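You operate a simulated robot arm through the tools that you are given. There is no shell and no other tool. Be economical: measure what you need, move in short steps, check, and stop when the job is done.

You run a simulated robot arm. Do the job below in one go: nothing can be reset, and whatever is moved stays where it is left.

Task
Put one of the orifice blocks from the service bench top on the end bay of the aisle table.

The check looks at the end state, three seconds after you hand in, the way a careful person would. Anything else that was tipped, shoved, dropped, spilled or broken makes it a failure.

Robot
A 6-joint arm with a two-finger parallel gripper, fixed in place. Base frame: the origin is at the foot of the arm, x ahead of it, y to its left, z up; the work surface is at about z = 0.05. Units: m, degrees, N and s.
With the tool pointing down near the work surface it reaches from about 0.16 to 0.58 m from the base axis. Its first joint turns from -66.0 to 66.0 degrees. Payload 2.1 kg.
Tool frame: the origin (TCP) lies between the finger pads and is the grasp point; the fingertips stand 0.03 m ahead of it; z points along the fingers, y is the line along which they close. The gripper opens to 0.094 m. The fingers are 0.028 m wide and 0.01 m thick; the gripper's body (0.05 by 0.096 m) begins 0.055 m behind the TCP.
Orientation is told as [roll, pitch, yaw] about the base's x, y, z axes, in that order, counted from this pose: with the fingers straight down and closing along the base's y, the tool's x points along the base's -x, its y along +y and its z along -z.

Tools
- The arm moves only by the tool move_arm. Its arguments are lists of equal length, an entry for each row: "slide": the shift along the base's x, y, z in mm, a list of three; "rotation": the turn, a rotation vector about the base's x, y, z in degrees, a list of three; "claw": the closure, from 0 (fully open) to 1 (shut). In form: {"slide": [[tx, ty, tz], ...], "rotation": [[ax, ay, az], ...], "claw": [claw, ...]}. A call has 1 to 12 rows; each row shifts and turns the commanded pose from where the row before left it. A row lasts 0.2 s, in which the tool goes at most 0.05 m and 8.6 degrees; a call with a longer step from one row to the next is refused whole, and so is a gripper value outside its range. A pose out of reach is approached as far as the arm can. The call stops where the force on the tool passes 40 N (or 10 N more than at its start, if that is more) or the arm is blocked; 0.2 s more then pass. Each finger travels about 0.072 m/s and halts on what it meets, pressing with about 40 N; the grip force reading is that of the motor and also rises with nothing between the fingers. The clock runs only during rows and for 0.2 s after the last one: add rows that do not move to give the fingers time. The reply holds the time, the measured pose of the TCP, the force on the tool along the base axes, the opening and the grip force, in the units named above and with some noise, and new pictures: "views" is both (left out), scene, wrist or none.
- Cameras (640 x 400 px; columns grow to the right, rows downward): "scene" is fixed at [0.0342, -0.3628, 0.4821]; the picture's right is [0.96, -0.28, 0.00], its down [-0.16, -0.56, -0.81] and it looks along [0.23, 0.78, -0.58] (base axes); focal length 267 px, centre (320, 200). "wrist" rides on the gripper at [-0.037, 0, -0.058] in the tool frame; the picture's right is [0.00, -1.00, 0.00], its down [0.97, 0.00, -0.24] and it looks along [0.24, 0.00, 0.97] (tool axes); focal length 218 px, centre (320, 200).
- pixel_to_xyz(camera, pixels): for up to 12 pixels [column, row] of the newest picture of that camera ("zoom" is the newest enlarged one), the place [x, y, z] in the base frame of the surface seen there, good to about 0.002 m, but the place of the scene camera against the robot may be out by one fixed shift of up to 0.018 m in any direction. It takes no simulated time.
- inspect(camera, box): a new picture of the part [left, top, right, bottom] of that camera's present view, enlarged. It takes no simulated time.
- job_done(): hands the job in; it is judged then, once.

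Go step by step. Measure first, check grasps and placings, and put right what went wrong. The budget is 60 turns and 120 pictures, counting those below and the enlarged ones. Unless the task says otherwise, let go and move clear before handing in, and close with one line.

The tools are called after "Call:" by a JSON object that holds its "name" and its "arguments". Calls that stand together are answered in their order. move_arm: Moves the arm, as the interface text tells. Its arguments: {"type":"object","properties":{"slide":{"type":"array","items":{"type":"array","items":{"type":"number"}}},"rotation":{"type":"array","items":{"type":"array","items":{"type":"number"}}},"claw":{"type":"array","items":{"type":"number"}},"views":{"type":"string","enum":["both","scene","wrist","none"]}},"required":["slide","rotation","claw"]} The other tools are called the same way: pixel_to_xyz (camera, pixels) gives the place of the surface under pixels of a picture; inspect (camera, box) takes an enlarged picture of a part of a camera's view; job_done () hands the job in.

At the start:

```text
clock: 0.0
position: [0.3108, -0.0379, 0.2804]
orientation: [0.0, 0.1, 0.0]
ft_force: [-0.1, 0.1, -0.3]
opening: 0.0941
grasp_force: 0.0
```

scene: 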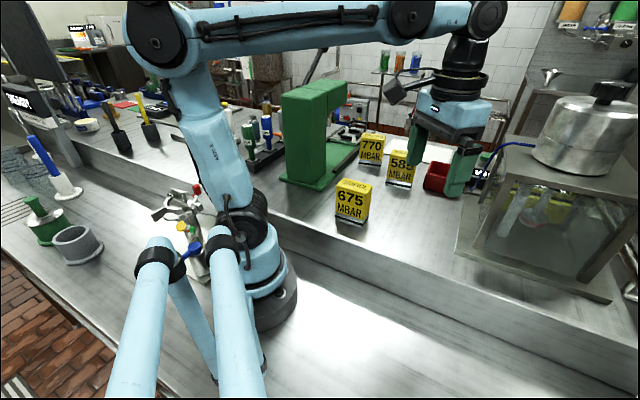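
wrist: 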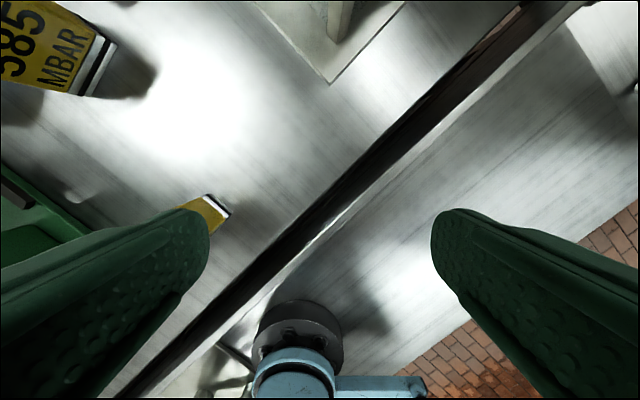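

The scene shows three yellow blocks (around pixels 352,200; 371,150; 400,168) on the bench, and the wrist view shows a gap between two tables. I'll enlarge to look for labels and bays.

Call:
{"name": "inspect", "arguments": {"camera": "scene", "box": [260, 100, 500, 250]}}

Call:
{"name": "inspect", "arguments": {"camera": "scene", "box": [0, 80, 240, 280]}}

Call:
{"name": "inspect", "arguments": {"camera": "scene", "box": [440, 60, 640, 310]}}

Call:
{"name": "pixel_to_xyz", "arguments": {"camera": "scene", "pixels": [[352, 186], [352, 205], [371, 150], [400, 168], [440, 178], [400, 260], [450, 350], [540, 240], [300, 320], [560, 330], [320, 210], [100, 300]]}}

```text
2.67 times, centred on (380, 175) of scene
```

zoom: 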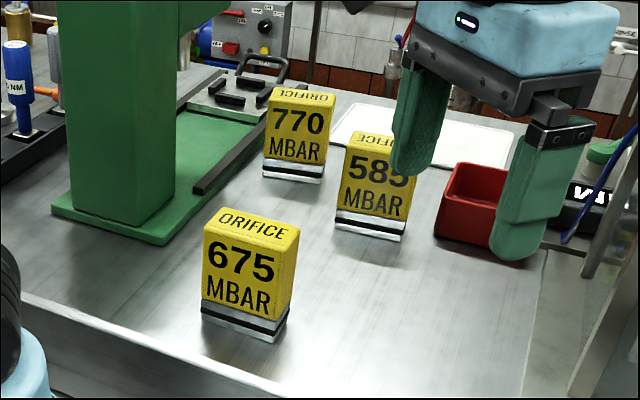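

```text
2.00 times, centred on (120, 180) of scene
```

zoom: 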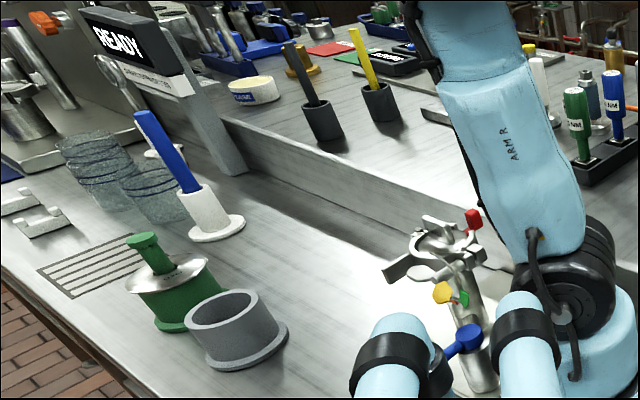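

```text
1.60 times, centred on (540, 185) of scene
```

zoom: 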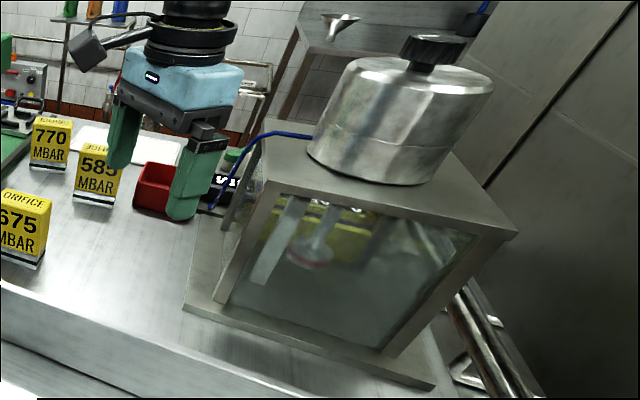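

```text
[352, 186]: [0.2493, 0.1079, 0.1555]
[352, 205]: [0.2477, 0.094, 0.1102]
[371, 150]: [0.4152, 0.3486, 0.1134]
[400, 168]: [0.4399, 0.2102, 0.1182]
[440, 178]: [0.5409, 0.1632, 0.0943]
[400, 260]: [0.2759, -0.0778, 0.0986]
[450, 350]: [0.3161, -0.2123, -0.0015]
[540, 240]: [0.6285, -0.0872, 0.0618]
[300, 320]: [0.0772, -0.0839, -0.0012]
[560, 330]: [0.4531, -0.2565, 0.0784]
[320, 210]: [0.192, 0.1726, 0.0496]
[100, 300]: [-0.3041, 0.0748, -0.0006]
```

The bench with the blocks reads z≈0.05, the strip with the robot's foot z≈0, but pixels (400,260) and (560,330) read oddly high. I'll probe that region and look at the wrist view closely.

Call:
{"name": "pixel_to_xyz", "arguments": {"camera": "scene", "pixels": [[390, 220], [400, 240], [400, 250], [400, 275], [400, 300], [450, 280], [500, 290], [500, 330], [560, 300], [600, 340], [600, 380], [430, 230]]}}

Call:
{"name": "pixel_to_xyz", "arguments": {"camera": "wrist", "pixels": [[620, 50], [500, 100], [400, 100], [350, 300], [600, 260], [320, 130], [200, 100], [220, 210], [60, 60], [400, 220], [330, 75], [580, 20]]}}

Call:
{"name": "inspect", "arguments": {"camera": "wrist", "box": [240, 0, 640, 250]}}

Call:
{"name": "inspect", "arguments": {"camera": "scene", "box": [320, 200, 640, 400]}}

```text
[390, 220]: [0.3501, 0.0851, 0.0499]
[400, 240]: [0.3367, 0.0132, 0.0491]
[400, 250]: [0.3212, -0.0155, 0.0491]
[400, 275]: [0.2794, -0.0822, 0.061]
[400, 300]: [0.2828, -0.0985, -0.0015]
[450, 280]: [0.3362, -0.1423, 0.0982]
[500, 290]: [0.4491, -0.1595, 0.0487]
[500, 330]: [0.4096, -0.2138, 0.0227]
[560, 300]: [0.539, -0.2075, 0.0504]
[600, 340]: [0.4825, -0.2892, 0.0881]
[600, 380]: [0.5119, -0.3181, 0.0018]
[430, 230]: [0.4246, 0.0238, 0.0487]
```

```text
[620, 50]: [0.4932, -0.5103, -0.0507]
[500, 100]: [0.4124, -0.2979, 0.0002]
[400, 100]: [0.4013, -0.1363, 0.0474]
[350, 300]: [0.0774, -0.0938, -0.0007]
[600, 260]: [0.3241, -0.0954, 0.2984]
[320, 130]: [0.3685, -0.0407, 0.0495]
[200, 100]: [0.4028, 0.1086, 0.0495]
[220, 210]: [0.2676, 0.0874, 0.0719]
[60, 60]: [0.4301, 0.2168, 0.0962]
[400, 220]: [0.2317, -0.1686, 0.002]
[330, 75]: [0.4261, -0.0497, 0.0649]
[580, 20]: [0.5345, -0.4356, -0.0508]
```

```text
1.60 times, centred on (440, 125) of wrist
```

zoom: 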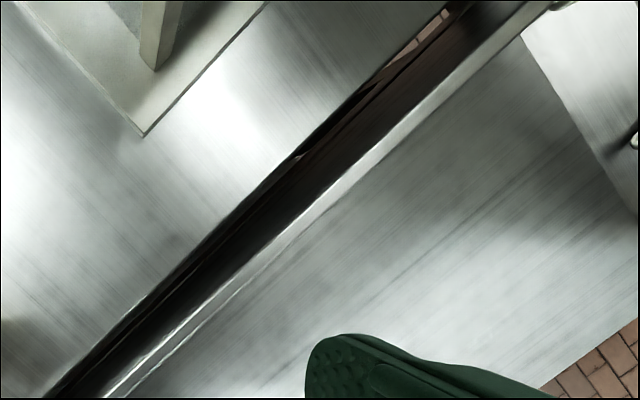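

```text
2.00 times, centred on (480, 300) of scene
```

zoom: 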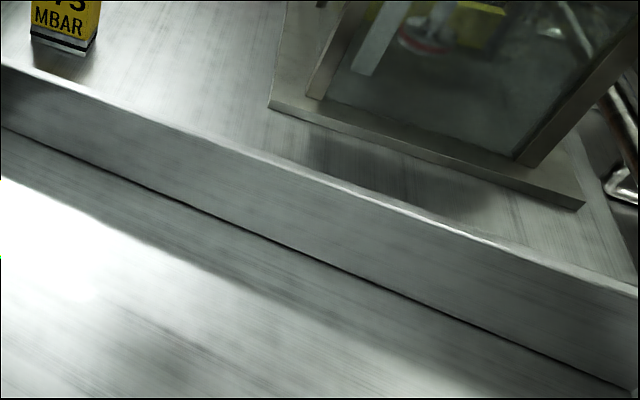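

There is a raised upstand (top z≈0.10) along the robot's table, a slot behind it, and another lower surface (z≈-0.05) at wrist (620,50). I'll turn the wrist camera towards +x/-y to see that surface better, staying high.

Call:
{"name": "move_arm", "arguments": {"slide": [[0, -40, 20], [0, -40, 20], [0, -40, 10], [0, -40, 0], [0, -40, 0]], "rotation": [[0, 0, 0], [0, 0, 0], [0, 0, 0], [0, 0, 0], [0, 0, 0]], "claw": [0, 0, 0, 0, 0]}}

Call:
{"name": "inspect", "arguments": {"camera": "scene", "box": [0, 80, 100, 142]}}

```text
clock: 1.2
position: [0.3107, -0.2382, 0.331]
orientation: [0.0, 0.0, 0.0]
ft_force: [0.4, 0.0, -1.3]
opening: 0.094
grasp_force: 0.1
```

scene: 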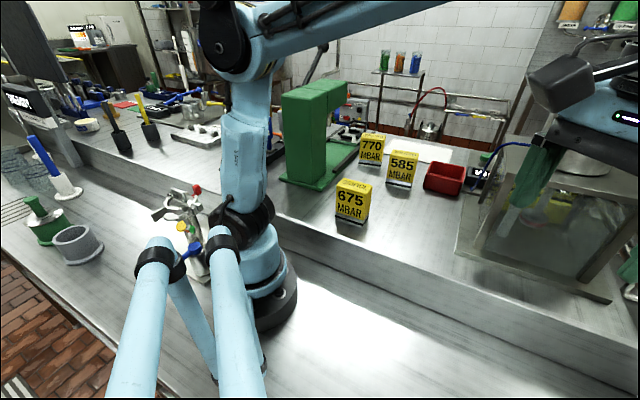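
wrist: 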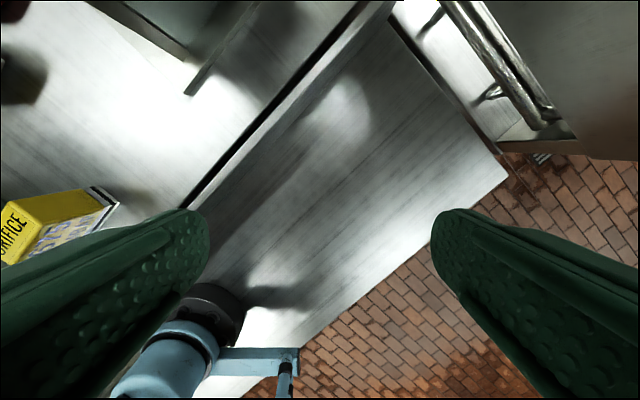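

```text
6.40 times, centred on (50, 111) of scene
```

zoom: 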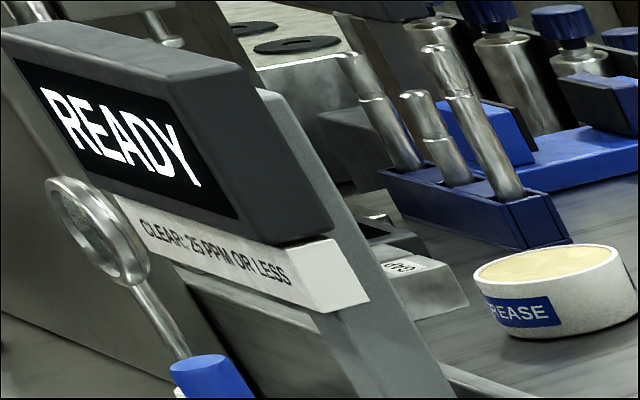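

The table at z≈0 that carries the robot borders the brick aisle and ends at wrist (505,170). I'll enlarge the wrist view and measure its corners, any dividers, and the rail thing beyond.

Call:
{"name": "inspect", "arguments": {"camera": "wrist", "box": [160, 0, 580, 262]}}

Call:
{"name": "pixel_to_xyz", "arguments": {"camera": "wrist", "pixels": [[503, 170], [395, 25], [380, 15], [300, 340], [340, 110], [430, 150], [280, 270], [500, 100], [470, 120], [530, 125], [210, 180], [540, 60]]}}

Call:
{"name": "inspect", "arguments": {"camera": "scene", "box": [0, 120, 220, 280]}}

```text
1.52 times, centred on (370, 131) of wrist
```

zoom: 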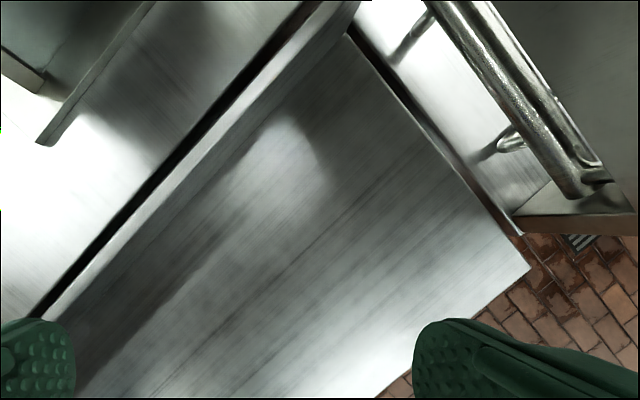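

```text
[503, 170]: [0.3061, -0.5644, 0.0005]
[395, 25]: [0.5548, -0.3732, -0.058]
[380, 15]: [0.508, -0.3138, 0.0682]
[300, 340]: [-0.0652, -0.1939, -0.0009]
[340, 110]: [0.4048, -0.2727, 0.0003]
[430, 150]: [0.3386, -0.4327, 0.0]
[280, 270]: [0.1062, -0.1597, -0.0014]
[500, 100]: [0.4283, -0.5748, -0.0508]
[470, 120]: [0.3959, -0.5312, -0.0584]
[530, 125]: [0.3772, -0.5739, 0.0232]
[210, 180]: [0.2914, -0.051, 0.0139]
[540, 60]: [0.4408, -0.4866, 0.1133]
```

```text
2.50 times, centred on (110, 200) of scene
```

zoom: 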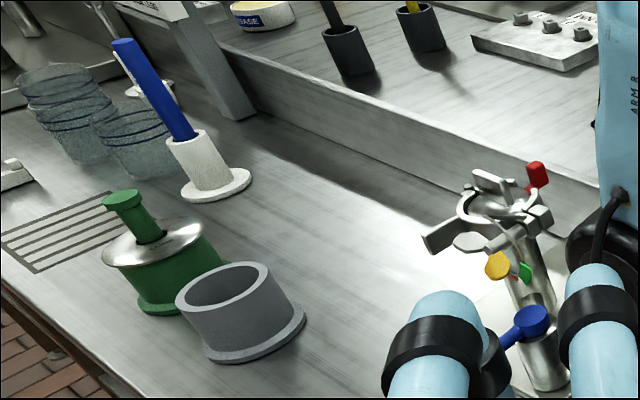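

The aisle-side table's bare right end runs to the corner (0.306,-0.564), with no markings seen so far. I'll check for signs elsewhere before picking, and measure the blocks.

Call:
{"name": "inspect", "arguments": {"camera": "scene", "box": [320, 110, 520, 235]}}

Call:
{"name": "inspect", "arguments": {"camera": "scene", "box": [440, 100, 640, 300]}}

Call:
{"name": "pixel_to_xyz", "arguments": {"camera": "scene", "pixels": [[343, 180], [370, 187], [366, 192], [338, 187], [336, 211], [360, 222], [370, 212], [354, 186], [385, 180], [408, 187], [424, 184], [330, 180]]}}

```text
3.20 times, centred on (420, 172) of scene
```

zoom: 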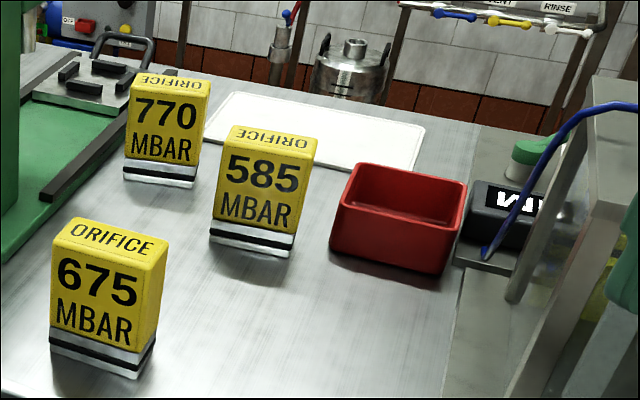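

```text
2.00 times, centred on (540, 200) of scene
```

zoom: 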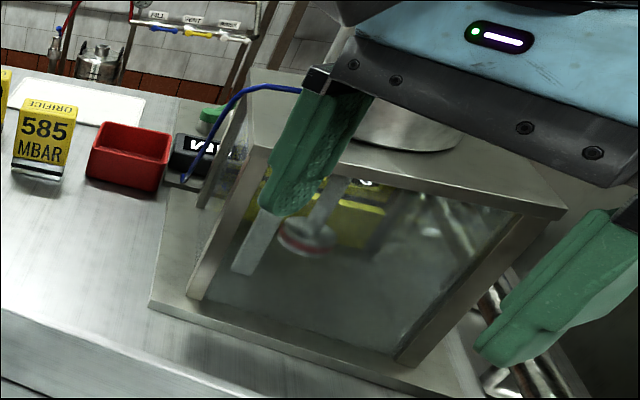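

```text
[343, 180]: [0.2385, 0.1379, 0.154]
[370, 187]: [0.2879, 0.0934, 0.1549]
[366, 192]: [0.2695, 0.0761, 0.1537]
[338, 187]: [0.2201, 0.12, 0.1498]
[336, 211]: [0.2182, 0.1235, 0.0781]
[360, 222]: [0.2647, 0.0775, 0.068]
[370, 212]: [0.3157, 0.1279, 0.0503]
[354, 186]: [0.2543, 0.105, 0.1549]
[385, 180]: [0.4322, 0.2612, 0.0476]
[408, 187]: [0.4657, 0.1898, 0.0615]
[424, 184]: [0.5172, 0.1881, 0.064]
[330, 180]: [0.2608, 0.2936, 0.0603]
```

Only three blocks, freestanding upright (top z≈0.155, about 66 by 27 mm); 675 at about (0.254, 0.107) is nearest. I'll move above it, turning the tool -42° about z so the fingers close across its thin side.

Call:
{"name": "move_arm", "arguments": {"slide": [[-6, 42, 0], [-6, 42, 0], [-6, 43, 0], [-6, 43, 0], [-7, 43, 0], [-7, 44, 0], [-7, 44, 0], [-8, 44, 0], [0, 0, 0]], "rotation": [[0, 0, -5.3], [0, 0, -5.3], [0, 0, -5.3], [0, 0, -5.3], [0, 0, -5.2], [0, 0, -5.2], [0, 0, -5.2], [0, 0, -5.2], [0, 0, 0]], "claw": [0, 0, 0, 0, 0, 0, 0, 0, 0]}}

```text
clock: 3.2
position: [0.2587, 0.1078, 0.3302]
orientation: [0.0, -0.1, -42.0]
ft_force: [0.6, -0.6, -1.1]
opening: 0.0939
grasp_force: 0.1
```

scene: 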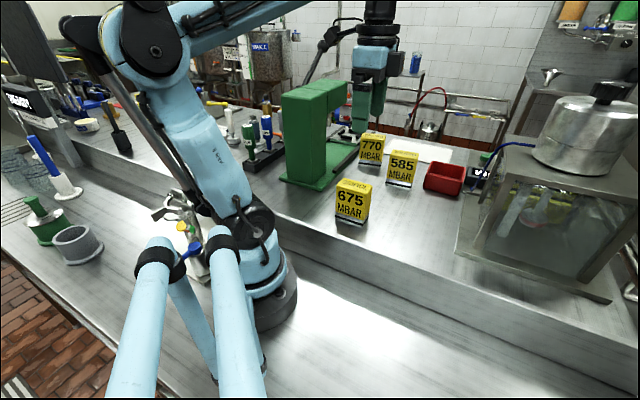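
wrist: 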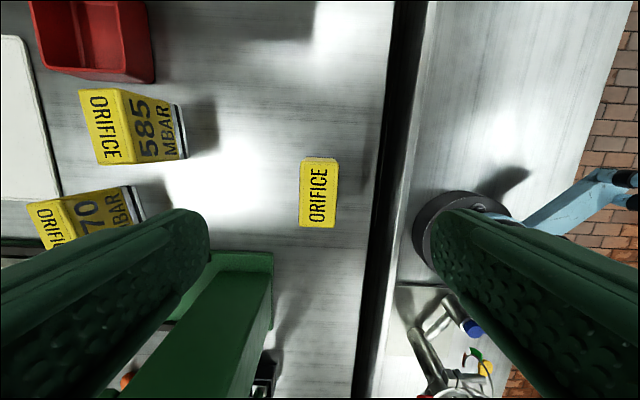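

675's top is in view at wrist (302–338, 158–228), nicely aligned. I'll measure its corners with the wrist camera, and the green press arm's clearance.

Call:
{"name": "pixel_to_xyz", "arguments": {"camera": "wrist", "pixels": [[305, 164], [335, 164], [303, 223], [333, 224], [319, 195], [268, 265], [245, 300], [382, 200], [408, 200], [345, 200], [225, 340]]}}

Call:
{"name": "inspect", "arguments": {"camera": "wrist", "box": [220, 130, 420, 255]}}

```text
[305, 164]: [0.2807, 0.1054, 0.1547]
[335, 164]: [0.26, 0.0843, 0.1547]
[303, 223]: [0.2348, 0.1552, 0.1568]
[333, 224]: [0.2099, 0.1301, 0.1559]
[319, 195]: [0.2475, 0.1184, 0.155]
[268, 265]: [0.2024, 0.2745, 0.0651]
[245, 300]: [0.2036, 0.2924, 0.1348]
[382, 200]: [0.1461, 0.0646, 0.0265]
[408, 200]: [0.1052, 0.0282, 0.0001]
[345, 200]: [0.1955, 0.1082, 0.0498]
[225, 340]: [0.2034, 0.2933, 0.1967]
```

```text
3.20 times, centred on (320, 192) of wrist
```

zoom: 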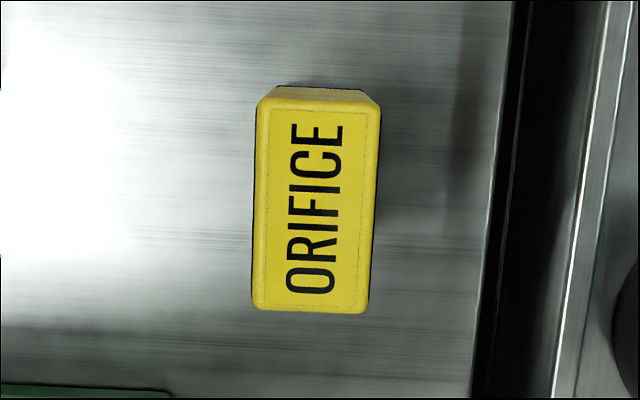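

The wrist view gives block centre (0.246, 0.119), top z 0.155, about 33 mm thick at about -45°. I'll centre over it, turn 2.5° more and go down to z≈0.115 with the claw open.

Call:
{"name": "move_arm", "arguments": {"slide": [[-12, 11, 0], [0, 0, -35], [0, 0, -35], [0, 0, -35], [0, 0, -30], [0, 0, 0]], "rotation": [[0, 0, -2.5], [0, 0, 0], [0, 0, 0], [0, 0, 0], [0, 0, 0], [0, 0, 0]], "claw": [0, 0, 0, 0, 0, 0]}}

```text
clock: 4.6
position: [0.2468, 0.1189, 0.1961]
orientation: [0.0, -0.2, -44.5]
ft_force: [-0.8, -0.1, -0.2]
opening: 0.094
grasp_force: 0.2
```

scene: 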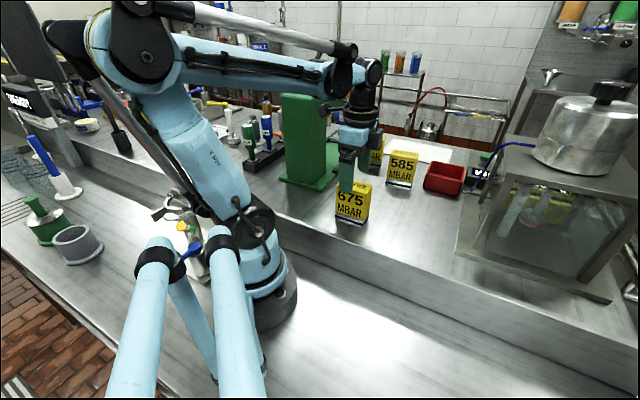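
wrist: 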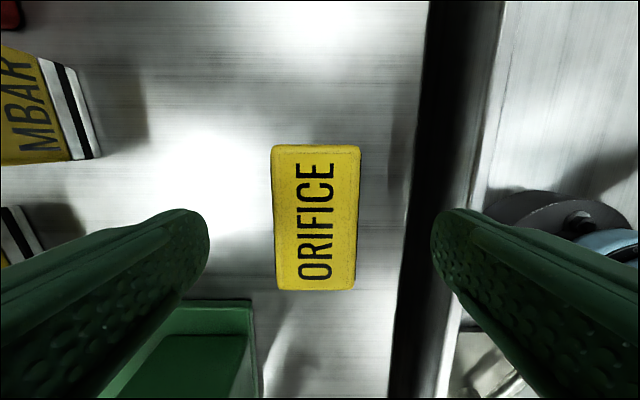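

The block sits centred between the fingers (cols 270–360). I'll go straight down to z≈0.115.

Call:
{"name": "move_arm", "arguments": {"slide": [[0, 0, -30], [0, 0, -28], [0, 0, -23], [0, 0, 0]], "rotation": [[0, 0, -1], [0, 0, 0], [0, 0, 0], [0, 0, 0]], "claw": [0, 0, 0, 0]}}

```text
clock: 5.6
position: [0.2459, 0.118, 0.1146]
orientation: [0.0, 0.0, -45.4]
ft_force: [-0.3, 0.5, 0.1]
opening: 0.0938
grasp_force: 0.1
```

scene: 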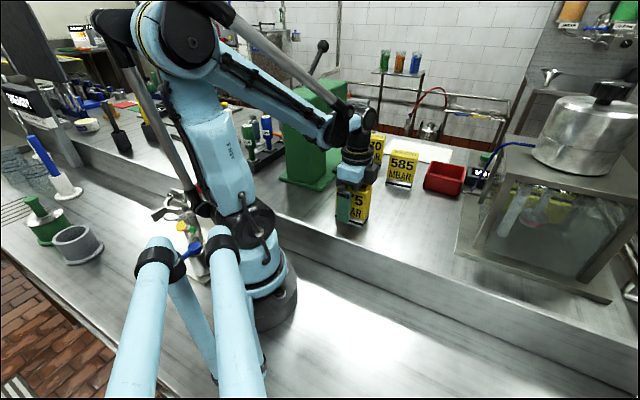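
wrist: 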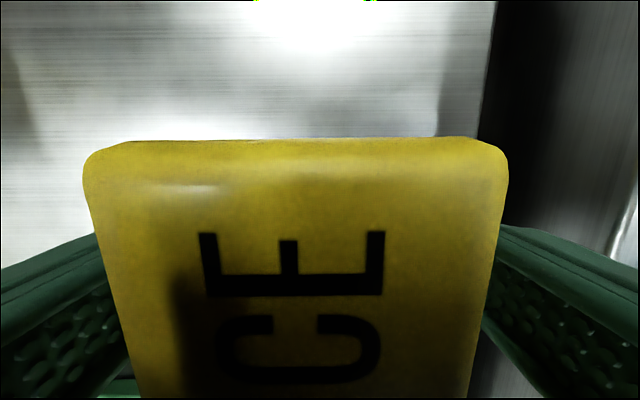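

The fingers straddle the block with no contact force. Closing now.

Call:
{"name": "move_arm", "arguments": {"slide": [[0, 0, 0], [0, 0, 0], [0, 0, 0], [0, 0, 0], [0, 0, 0]], "rotation": [[0, 0, 0], [0, 0, 0], [0, 0, 0], [0, 0, 0], [0, 0, 0]], "claw": [0.4, 0.6, 0.8, 0.8, 0.8], "views": "wrist"}}

```text
clock: 6.8
position: [0.2463, 0.1187, 0.1175]
orientation: [0.0, -0.1, -45.5]
ft_force: [0.3, -0.2, -0.8]
opening: 0.0461
grasp_force: 40.0
```

wrist: 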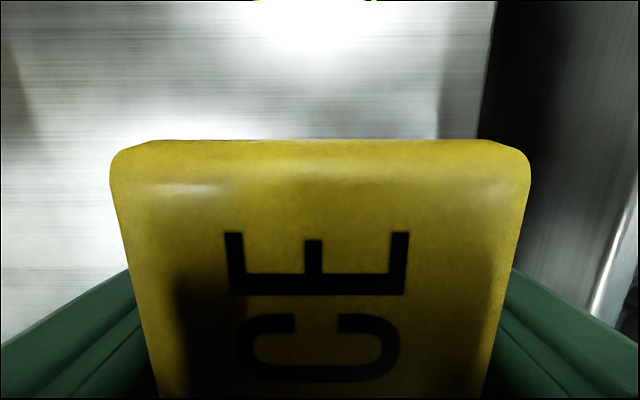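

Grip is firm at 40 N with a 46 mm opening. I'll lift straight up slowly and check the base comes along.

Call:
{"name": "move_arm", "arguments": {"slide": [[0, 0, 10], [0, 0, 20], [0, 0, 30], [0, 0, 40], [0, 0, 40], [0, 0, 0]], "rotation": [[0, 0, 0], [0, 0, 0], [0, 0, 0], [0, 0, 0], [0, 0, 0], [0, 0, 0]], "claw": [0.8, 0.8, 0.8, 0.8, 0.8, 0.8]}}

```text
clock: 8.2
position: [0.2463, 0.1176, 0.2535]
orientation: [-0.1, 0.0, -45.5]
ft_force: [0.3, -0.7, -2.5]
opening: 0.046
grasp_force: 39.9
```

scene: 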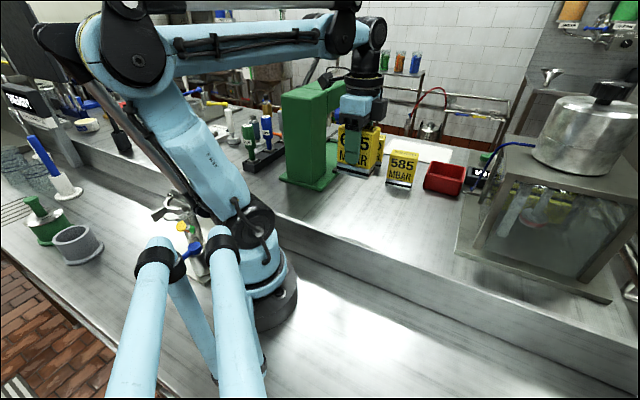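
wrist: 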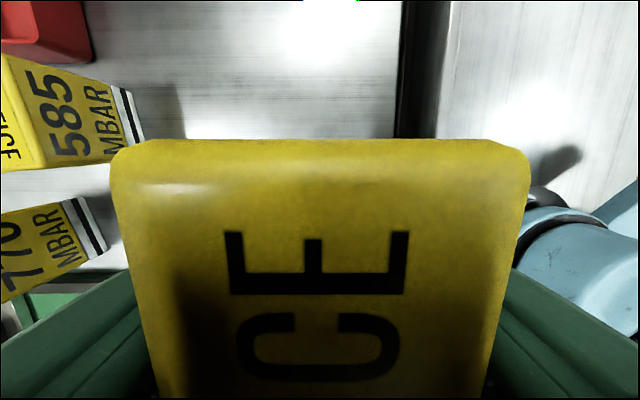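

The block is held clear of the bench (wrist unchanged, 585 and 770 untouched). I'll carry it at z≈0.30 to above the bare end of the aisle table at about (0.33, -0.355).

Call:
{"name": "move_arm", "arguments": {"slide": [[0, 0, 40], [7, -43, 5], [7, -43, 0], [8, -43, 0], [8, -43, 0], [8, -43, 0], [8, -43, 0], [8, -43, 0], [8, -43, 0], [8, -43, 0], [8, -43, 0], [6, -43, 0]], "rotation": [[0, 0, 0], [0, 0, 0], [0, 0, 0], [0, 0, 0], [0, 0, 0], [0, 0, 0], [0, 0, 0], [0, 0, 0], [0, 0, 0], [0, 0, 0], [0, 0, 0], [0, 0, 0]], "claw": [0.8, 0.8, 0.8, 0.8, 0.8, 0.8, 0.8, 0.8, 0.8, 0.8, 0.8, 0.8]}}

```text
clock: 10.8
position: [0.3298, -0.3552, 0.3028]
orientation: [-0.1, -0.1, -45.5]
ft_force: [-0.2, -0.1, -2.7]
opening: 0.0462
grasp_force: 40.6
```

scene: 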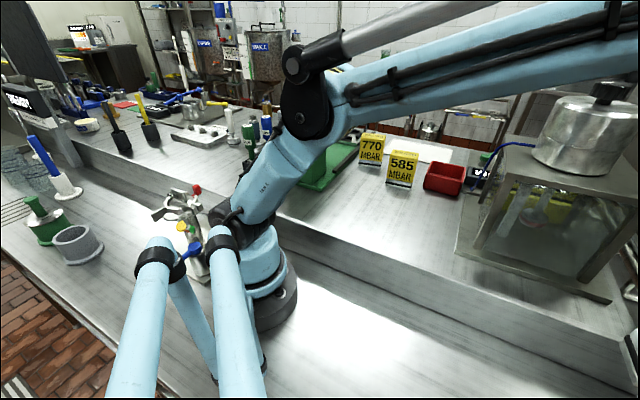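
wrist: 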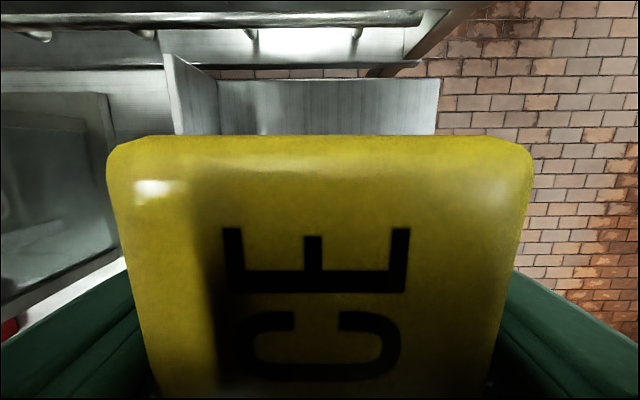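

The block hangs over the end section; the table end shows at wrist (220–440, 78). I'll measure the surface visible to confirm the landing spot.

Call:
{"name": "pixel_to_xyz", "arguments": {"camera": "wrist", "pixels": [[438, 82], [436, 130], [225, 82], [225, 130], [195, 100], [330, 110], [320, 40], [320, 60], [300, 76]]}}

Call:
{"name": "inspect", "arguments": {"camera": "wrist", "box": [100, 0, 520, 150]}}

```text
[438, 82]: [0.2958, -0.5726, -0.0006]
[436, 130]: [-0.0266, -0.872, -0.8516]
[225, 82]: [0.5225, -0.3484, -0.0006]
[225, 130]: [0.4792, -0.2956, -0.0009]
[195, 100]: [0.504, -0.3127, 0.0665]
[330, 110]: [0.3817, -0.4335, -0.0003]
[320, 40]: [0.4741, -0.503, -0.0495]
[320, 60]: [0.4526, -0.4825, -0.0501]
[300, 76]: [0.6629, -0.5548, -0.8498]
```

```text
1.52 times, centred on (310, 75) of wrist
```

zoom: 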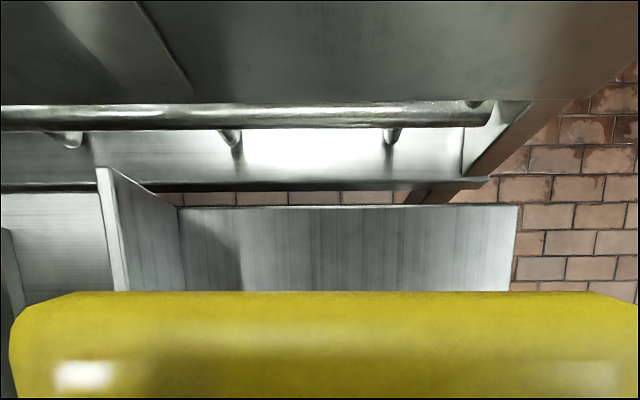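

Table surface z≈0, end edge at 13 cm beyond the block, front and back edges about 15 cm either side: the spot is clear and central. Lowering to just above the surface.

Call:
{"name": "move_arm", "arguments": {"slide": [[0, 0, -40], [0, 0, -40], [0, 0, -40], [0, 0, -40], [0, 0, -35], [0, 0, -25], [0, 0, 0]], "rotation": [[0, 0, 0], [0, 0, 0], [0, 0, 0], [0, 0, 0], [0, 0, 0], [0, 0, 0], [0, 0, 0]], "claw": [0.8, 0.8, 0.8, 0.8, 0.8, 0.8, 0.8]}}

```text
clock: 12.4
position: [0.3302, -0.3562, 0.0799]
orientation: [0.1, 0.0, -45.5]
ft_force: [-0.9, 0.0, -2.4]
opening: 0.0459
grasp_force: 40.2
```

scene: 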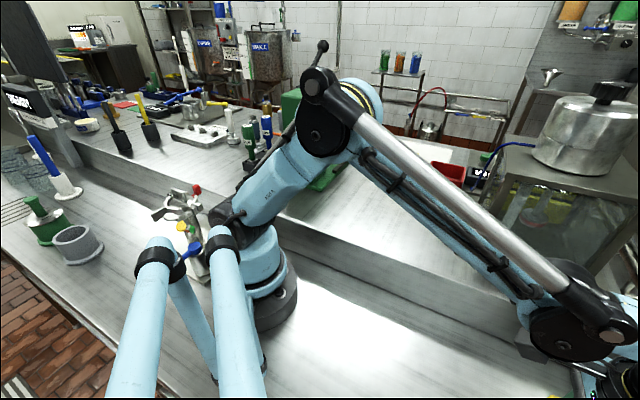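
wrist: 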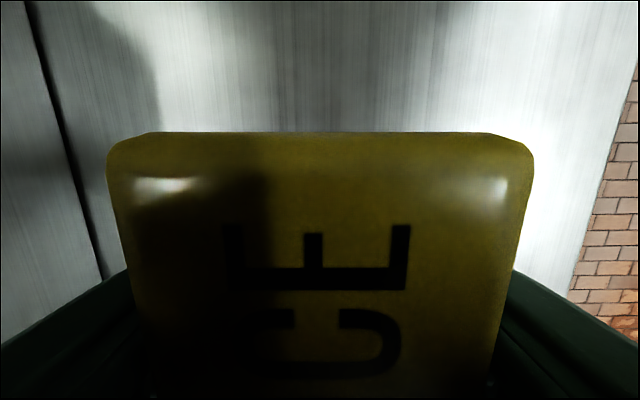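

Still about 13 mm above the surface with no contact. Small downward steps, watching the vertical force.

Call:
{"name": "move_arm", "arguments": {"slide": [[0, 0, -4], [0, 0, -3], [0, 0, -2], [0, 0, -2], [0, 0, 0]], "rotation": [[0, 0, 0], [0, 0, 0], [0, 0, 0], [0, 0, 0], [0, 0, 0]], "claw": [0.8, 0.8, 0.8, 0.8, 0.8], "views": "none"}}

```text
clock: 13.6
position: [0.3299, -0.3552, 0.0688]
orientation: [0.0, 0.0, -45.5]
ft_force: [0.4, -0.9, -3.3]
opening: 0.0459
grasp_force: 40.1
```

No contact yet at z 0.069; continuing in 1 mm steps.

Call:
{"name": "move_arm", "arguments": {"slide": [[0, 0, -1], [0, 0, -1], [0, 0, -1], [0, 0, 0]], "rotation": [[0, 0, 0], [0, 0, 0], [0, 0, 0], [0, 0, 0]], "claw": [0.8, 0.8, 0.8, 0.8], "views": "none"}}

```text
clock: 14.6
position: [0.3297, -0.3559, 0.0668]
orientation: [0.0, 0.1, -45.4]
ft_force: [0.0, 0.9, -2.6]
opening: 0.0463
grasp_force: 40.3
```

Force is still -2.6 N, so the block is still carried. Going on by 1 mm steps.

Call:
{"name": "move_arm", "arguments": {"slide": [[0, 0, -1], [0, 0, -1], [0, 0, 0]], "rotation": [[0, 0, 0], [0, 0, 0], [0, 0, 0]], "claw": [0.8, 0.8, 0.8], "views": "wrist"}}

```text
clock: 15.4
position: [0.3302, -0.356, 0.0647]
orientation: [0.0, -0.1, -45.5]
ft_force: [-1.0, -0.9, 32.5]
opening: 0.046
grasp_force: 40.0
```

wrist: 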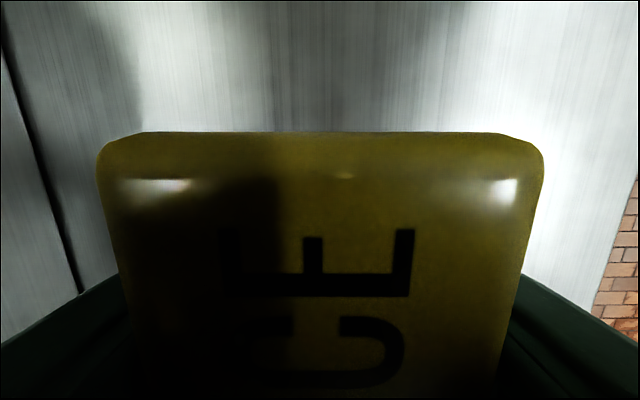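

The block has touched down (+32 N). I'll ease up 1 mm and open.

Call:
{"name": "move_arm", "arguments": {"slide": [[0, 0, 1], [0, 0, 0], [0, 0, 0], [0, 0, 0], [0, 0, 0], [0, 0, 0]], "rotation": [[0, 0, 0], [0, 0, 0], [0, 0, 0], [0, 0, 0], [0, 0, 0], [0, 0, 0]], "claw": [0.8, 0.45, 0.3, 0.15, 0, 0], "views": "wrist"}}

```text
clock: 16.8
position: [0.3291, -0.3547, 0.0659]
orientation: [0.0, 0.0, -45.5]
ft_force: [0.0, 0.4, -0.4]
opening: 0.0939
grasp_force: 0.0
```

wrist: 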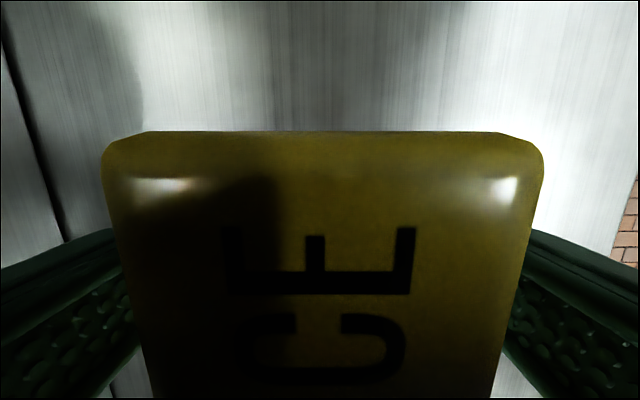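

Released with the block standing still. Rising straight up clear of it.

Call:
{"name": "move_arm", "arguments": {"slide": [[0, 0, 20], [0, 0, 40], [0, 0, 40], [0, 0, 40], [0, 0, 40], [0, 0, 40], [0, 0, 0]], "rotation": [[0, 0, 0], [0, 0, 0], [0, 0, 0], [0, 0, 0], [0, 0, 0], [0, 0, 0], [0, 0, 0]], "claw": [0, 0, 0, 0, 0, 0, 0]}}

```text
clock: 18.4
position: [0.3281, -0.3559, 0.2852]
orientation: [0.1, -0.1, -45.4]
ft_force: [0.6, -0.4, 0.4]
opening: 0.0941
grasp_force: 0.1
```

scene: 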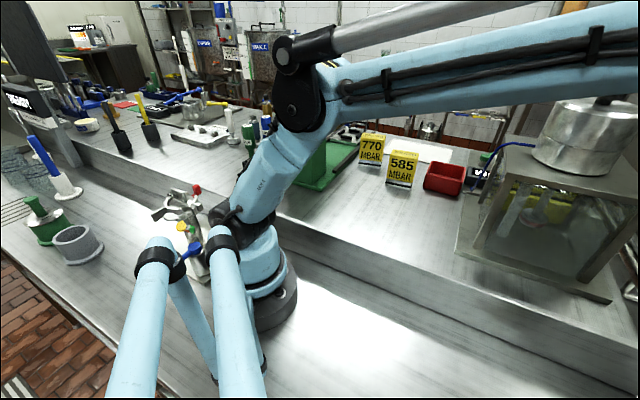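
wrist: 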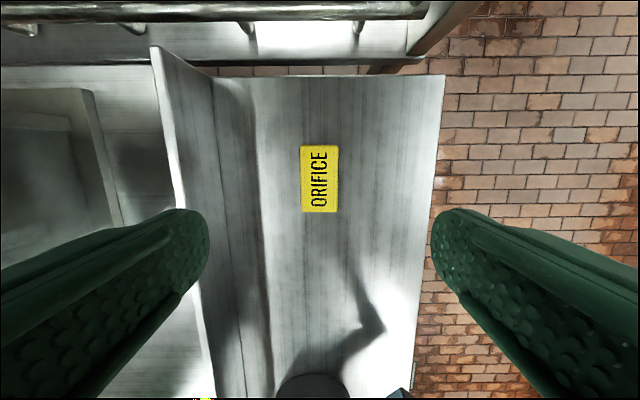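

The block stands upright at wrist (320,178) on the end of the aisle table. I'll check the small green strip at the table's front edge (412,378) in case it labels bays.

Call:
{"name": "inspect", "arguments": {"camera": "wrist", "box": [360, 320, 470, 400]}}

Call:
{"name": "pixel_to_xyz", "arguments": {"camera": "wrist", "pixels": [[413, 375], [320, 178], [410, 395]]}}

```text
5.00 times, centred on (415, 360) of wrist
```

zoom: 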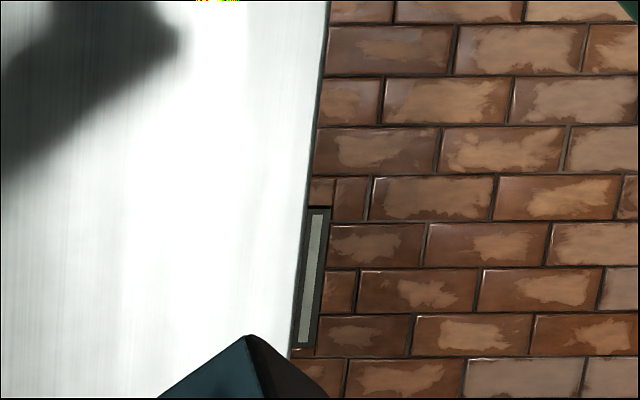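

```text
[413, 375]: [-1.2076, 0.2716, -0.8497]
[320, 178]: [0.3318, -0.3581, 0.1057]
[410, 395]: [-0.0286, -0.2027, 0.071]
```

That strip is only a floor drain. The block stands upright at (0.332, -0.358), top z 0.106, the gripper is clear and the other blocks are undisturbed, so I'm handing in.

Call:
{"name": "job_done", "arguments": {}}

```text
The job is handed in.
```

I put the 675 MBAR orifice block upright on the bare right-hand end of the aisle table. No bay markings were visible, so I took that end as the end bay. The arm is clear, and I saw nothing else disturbed in the last pictures.
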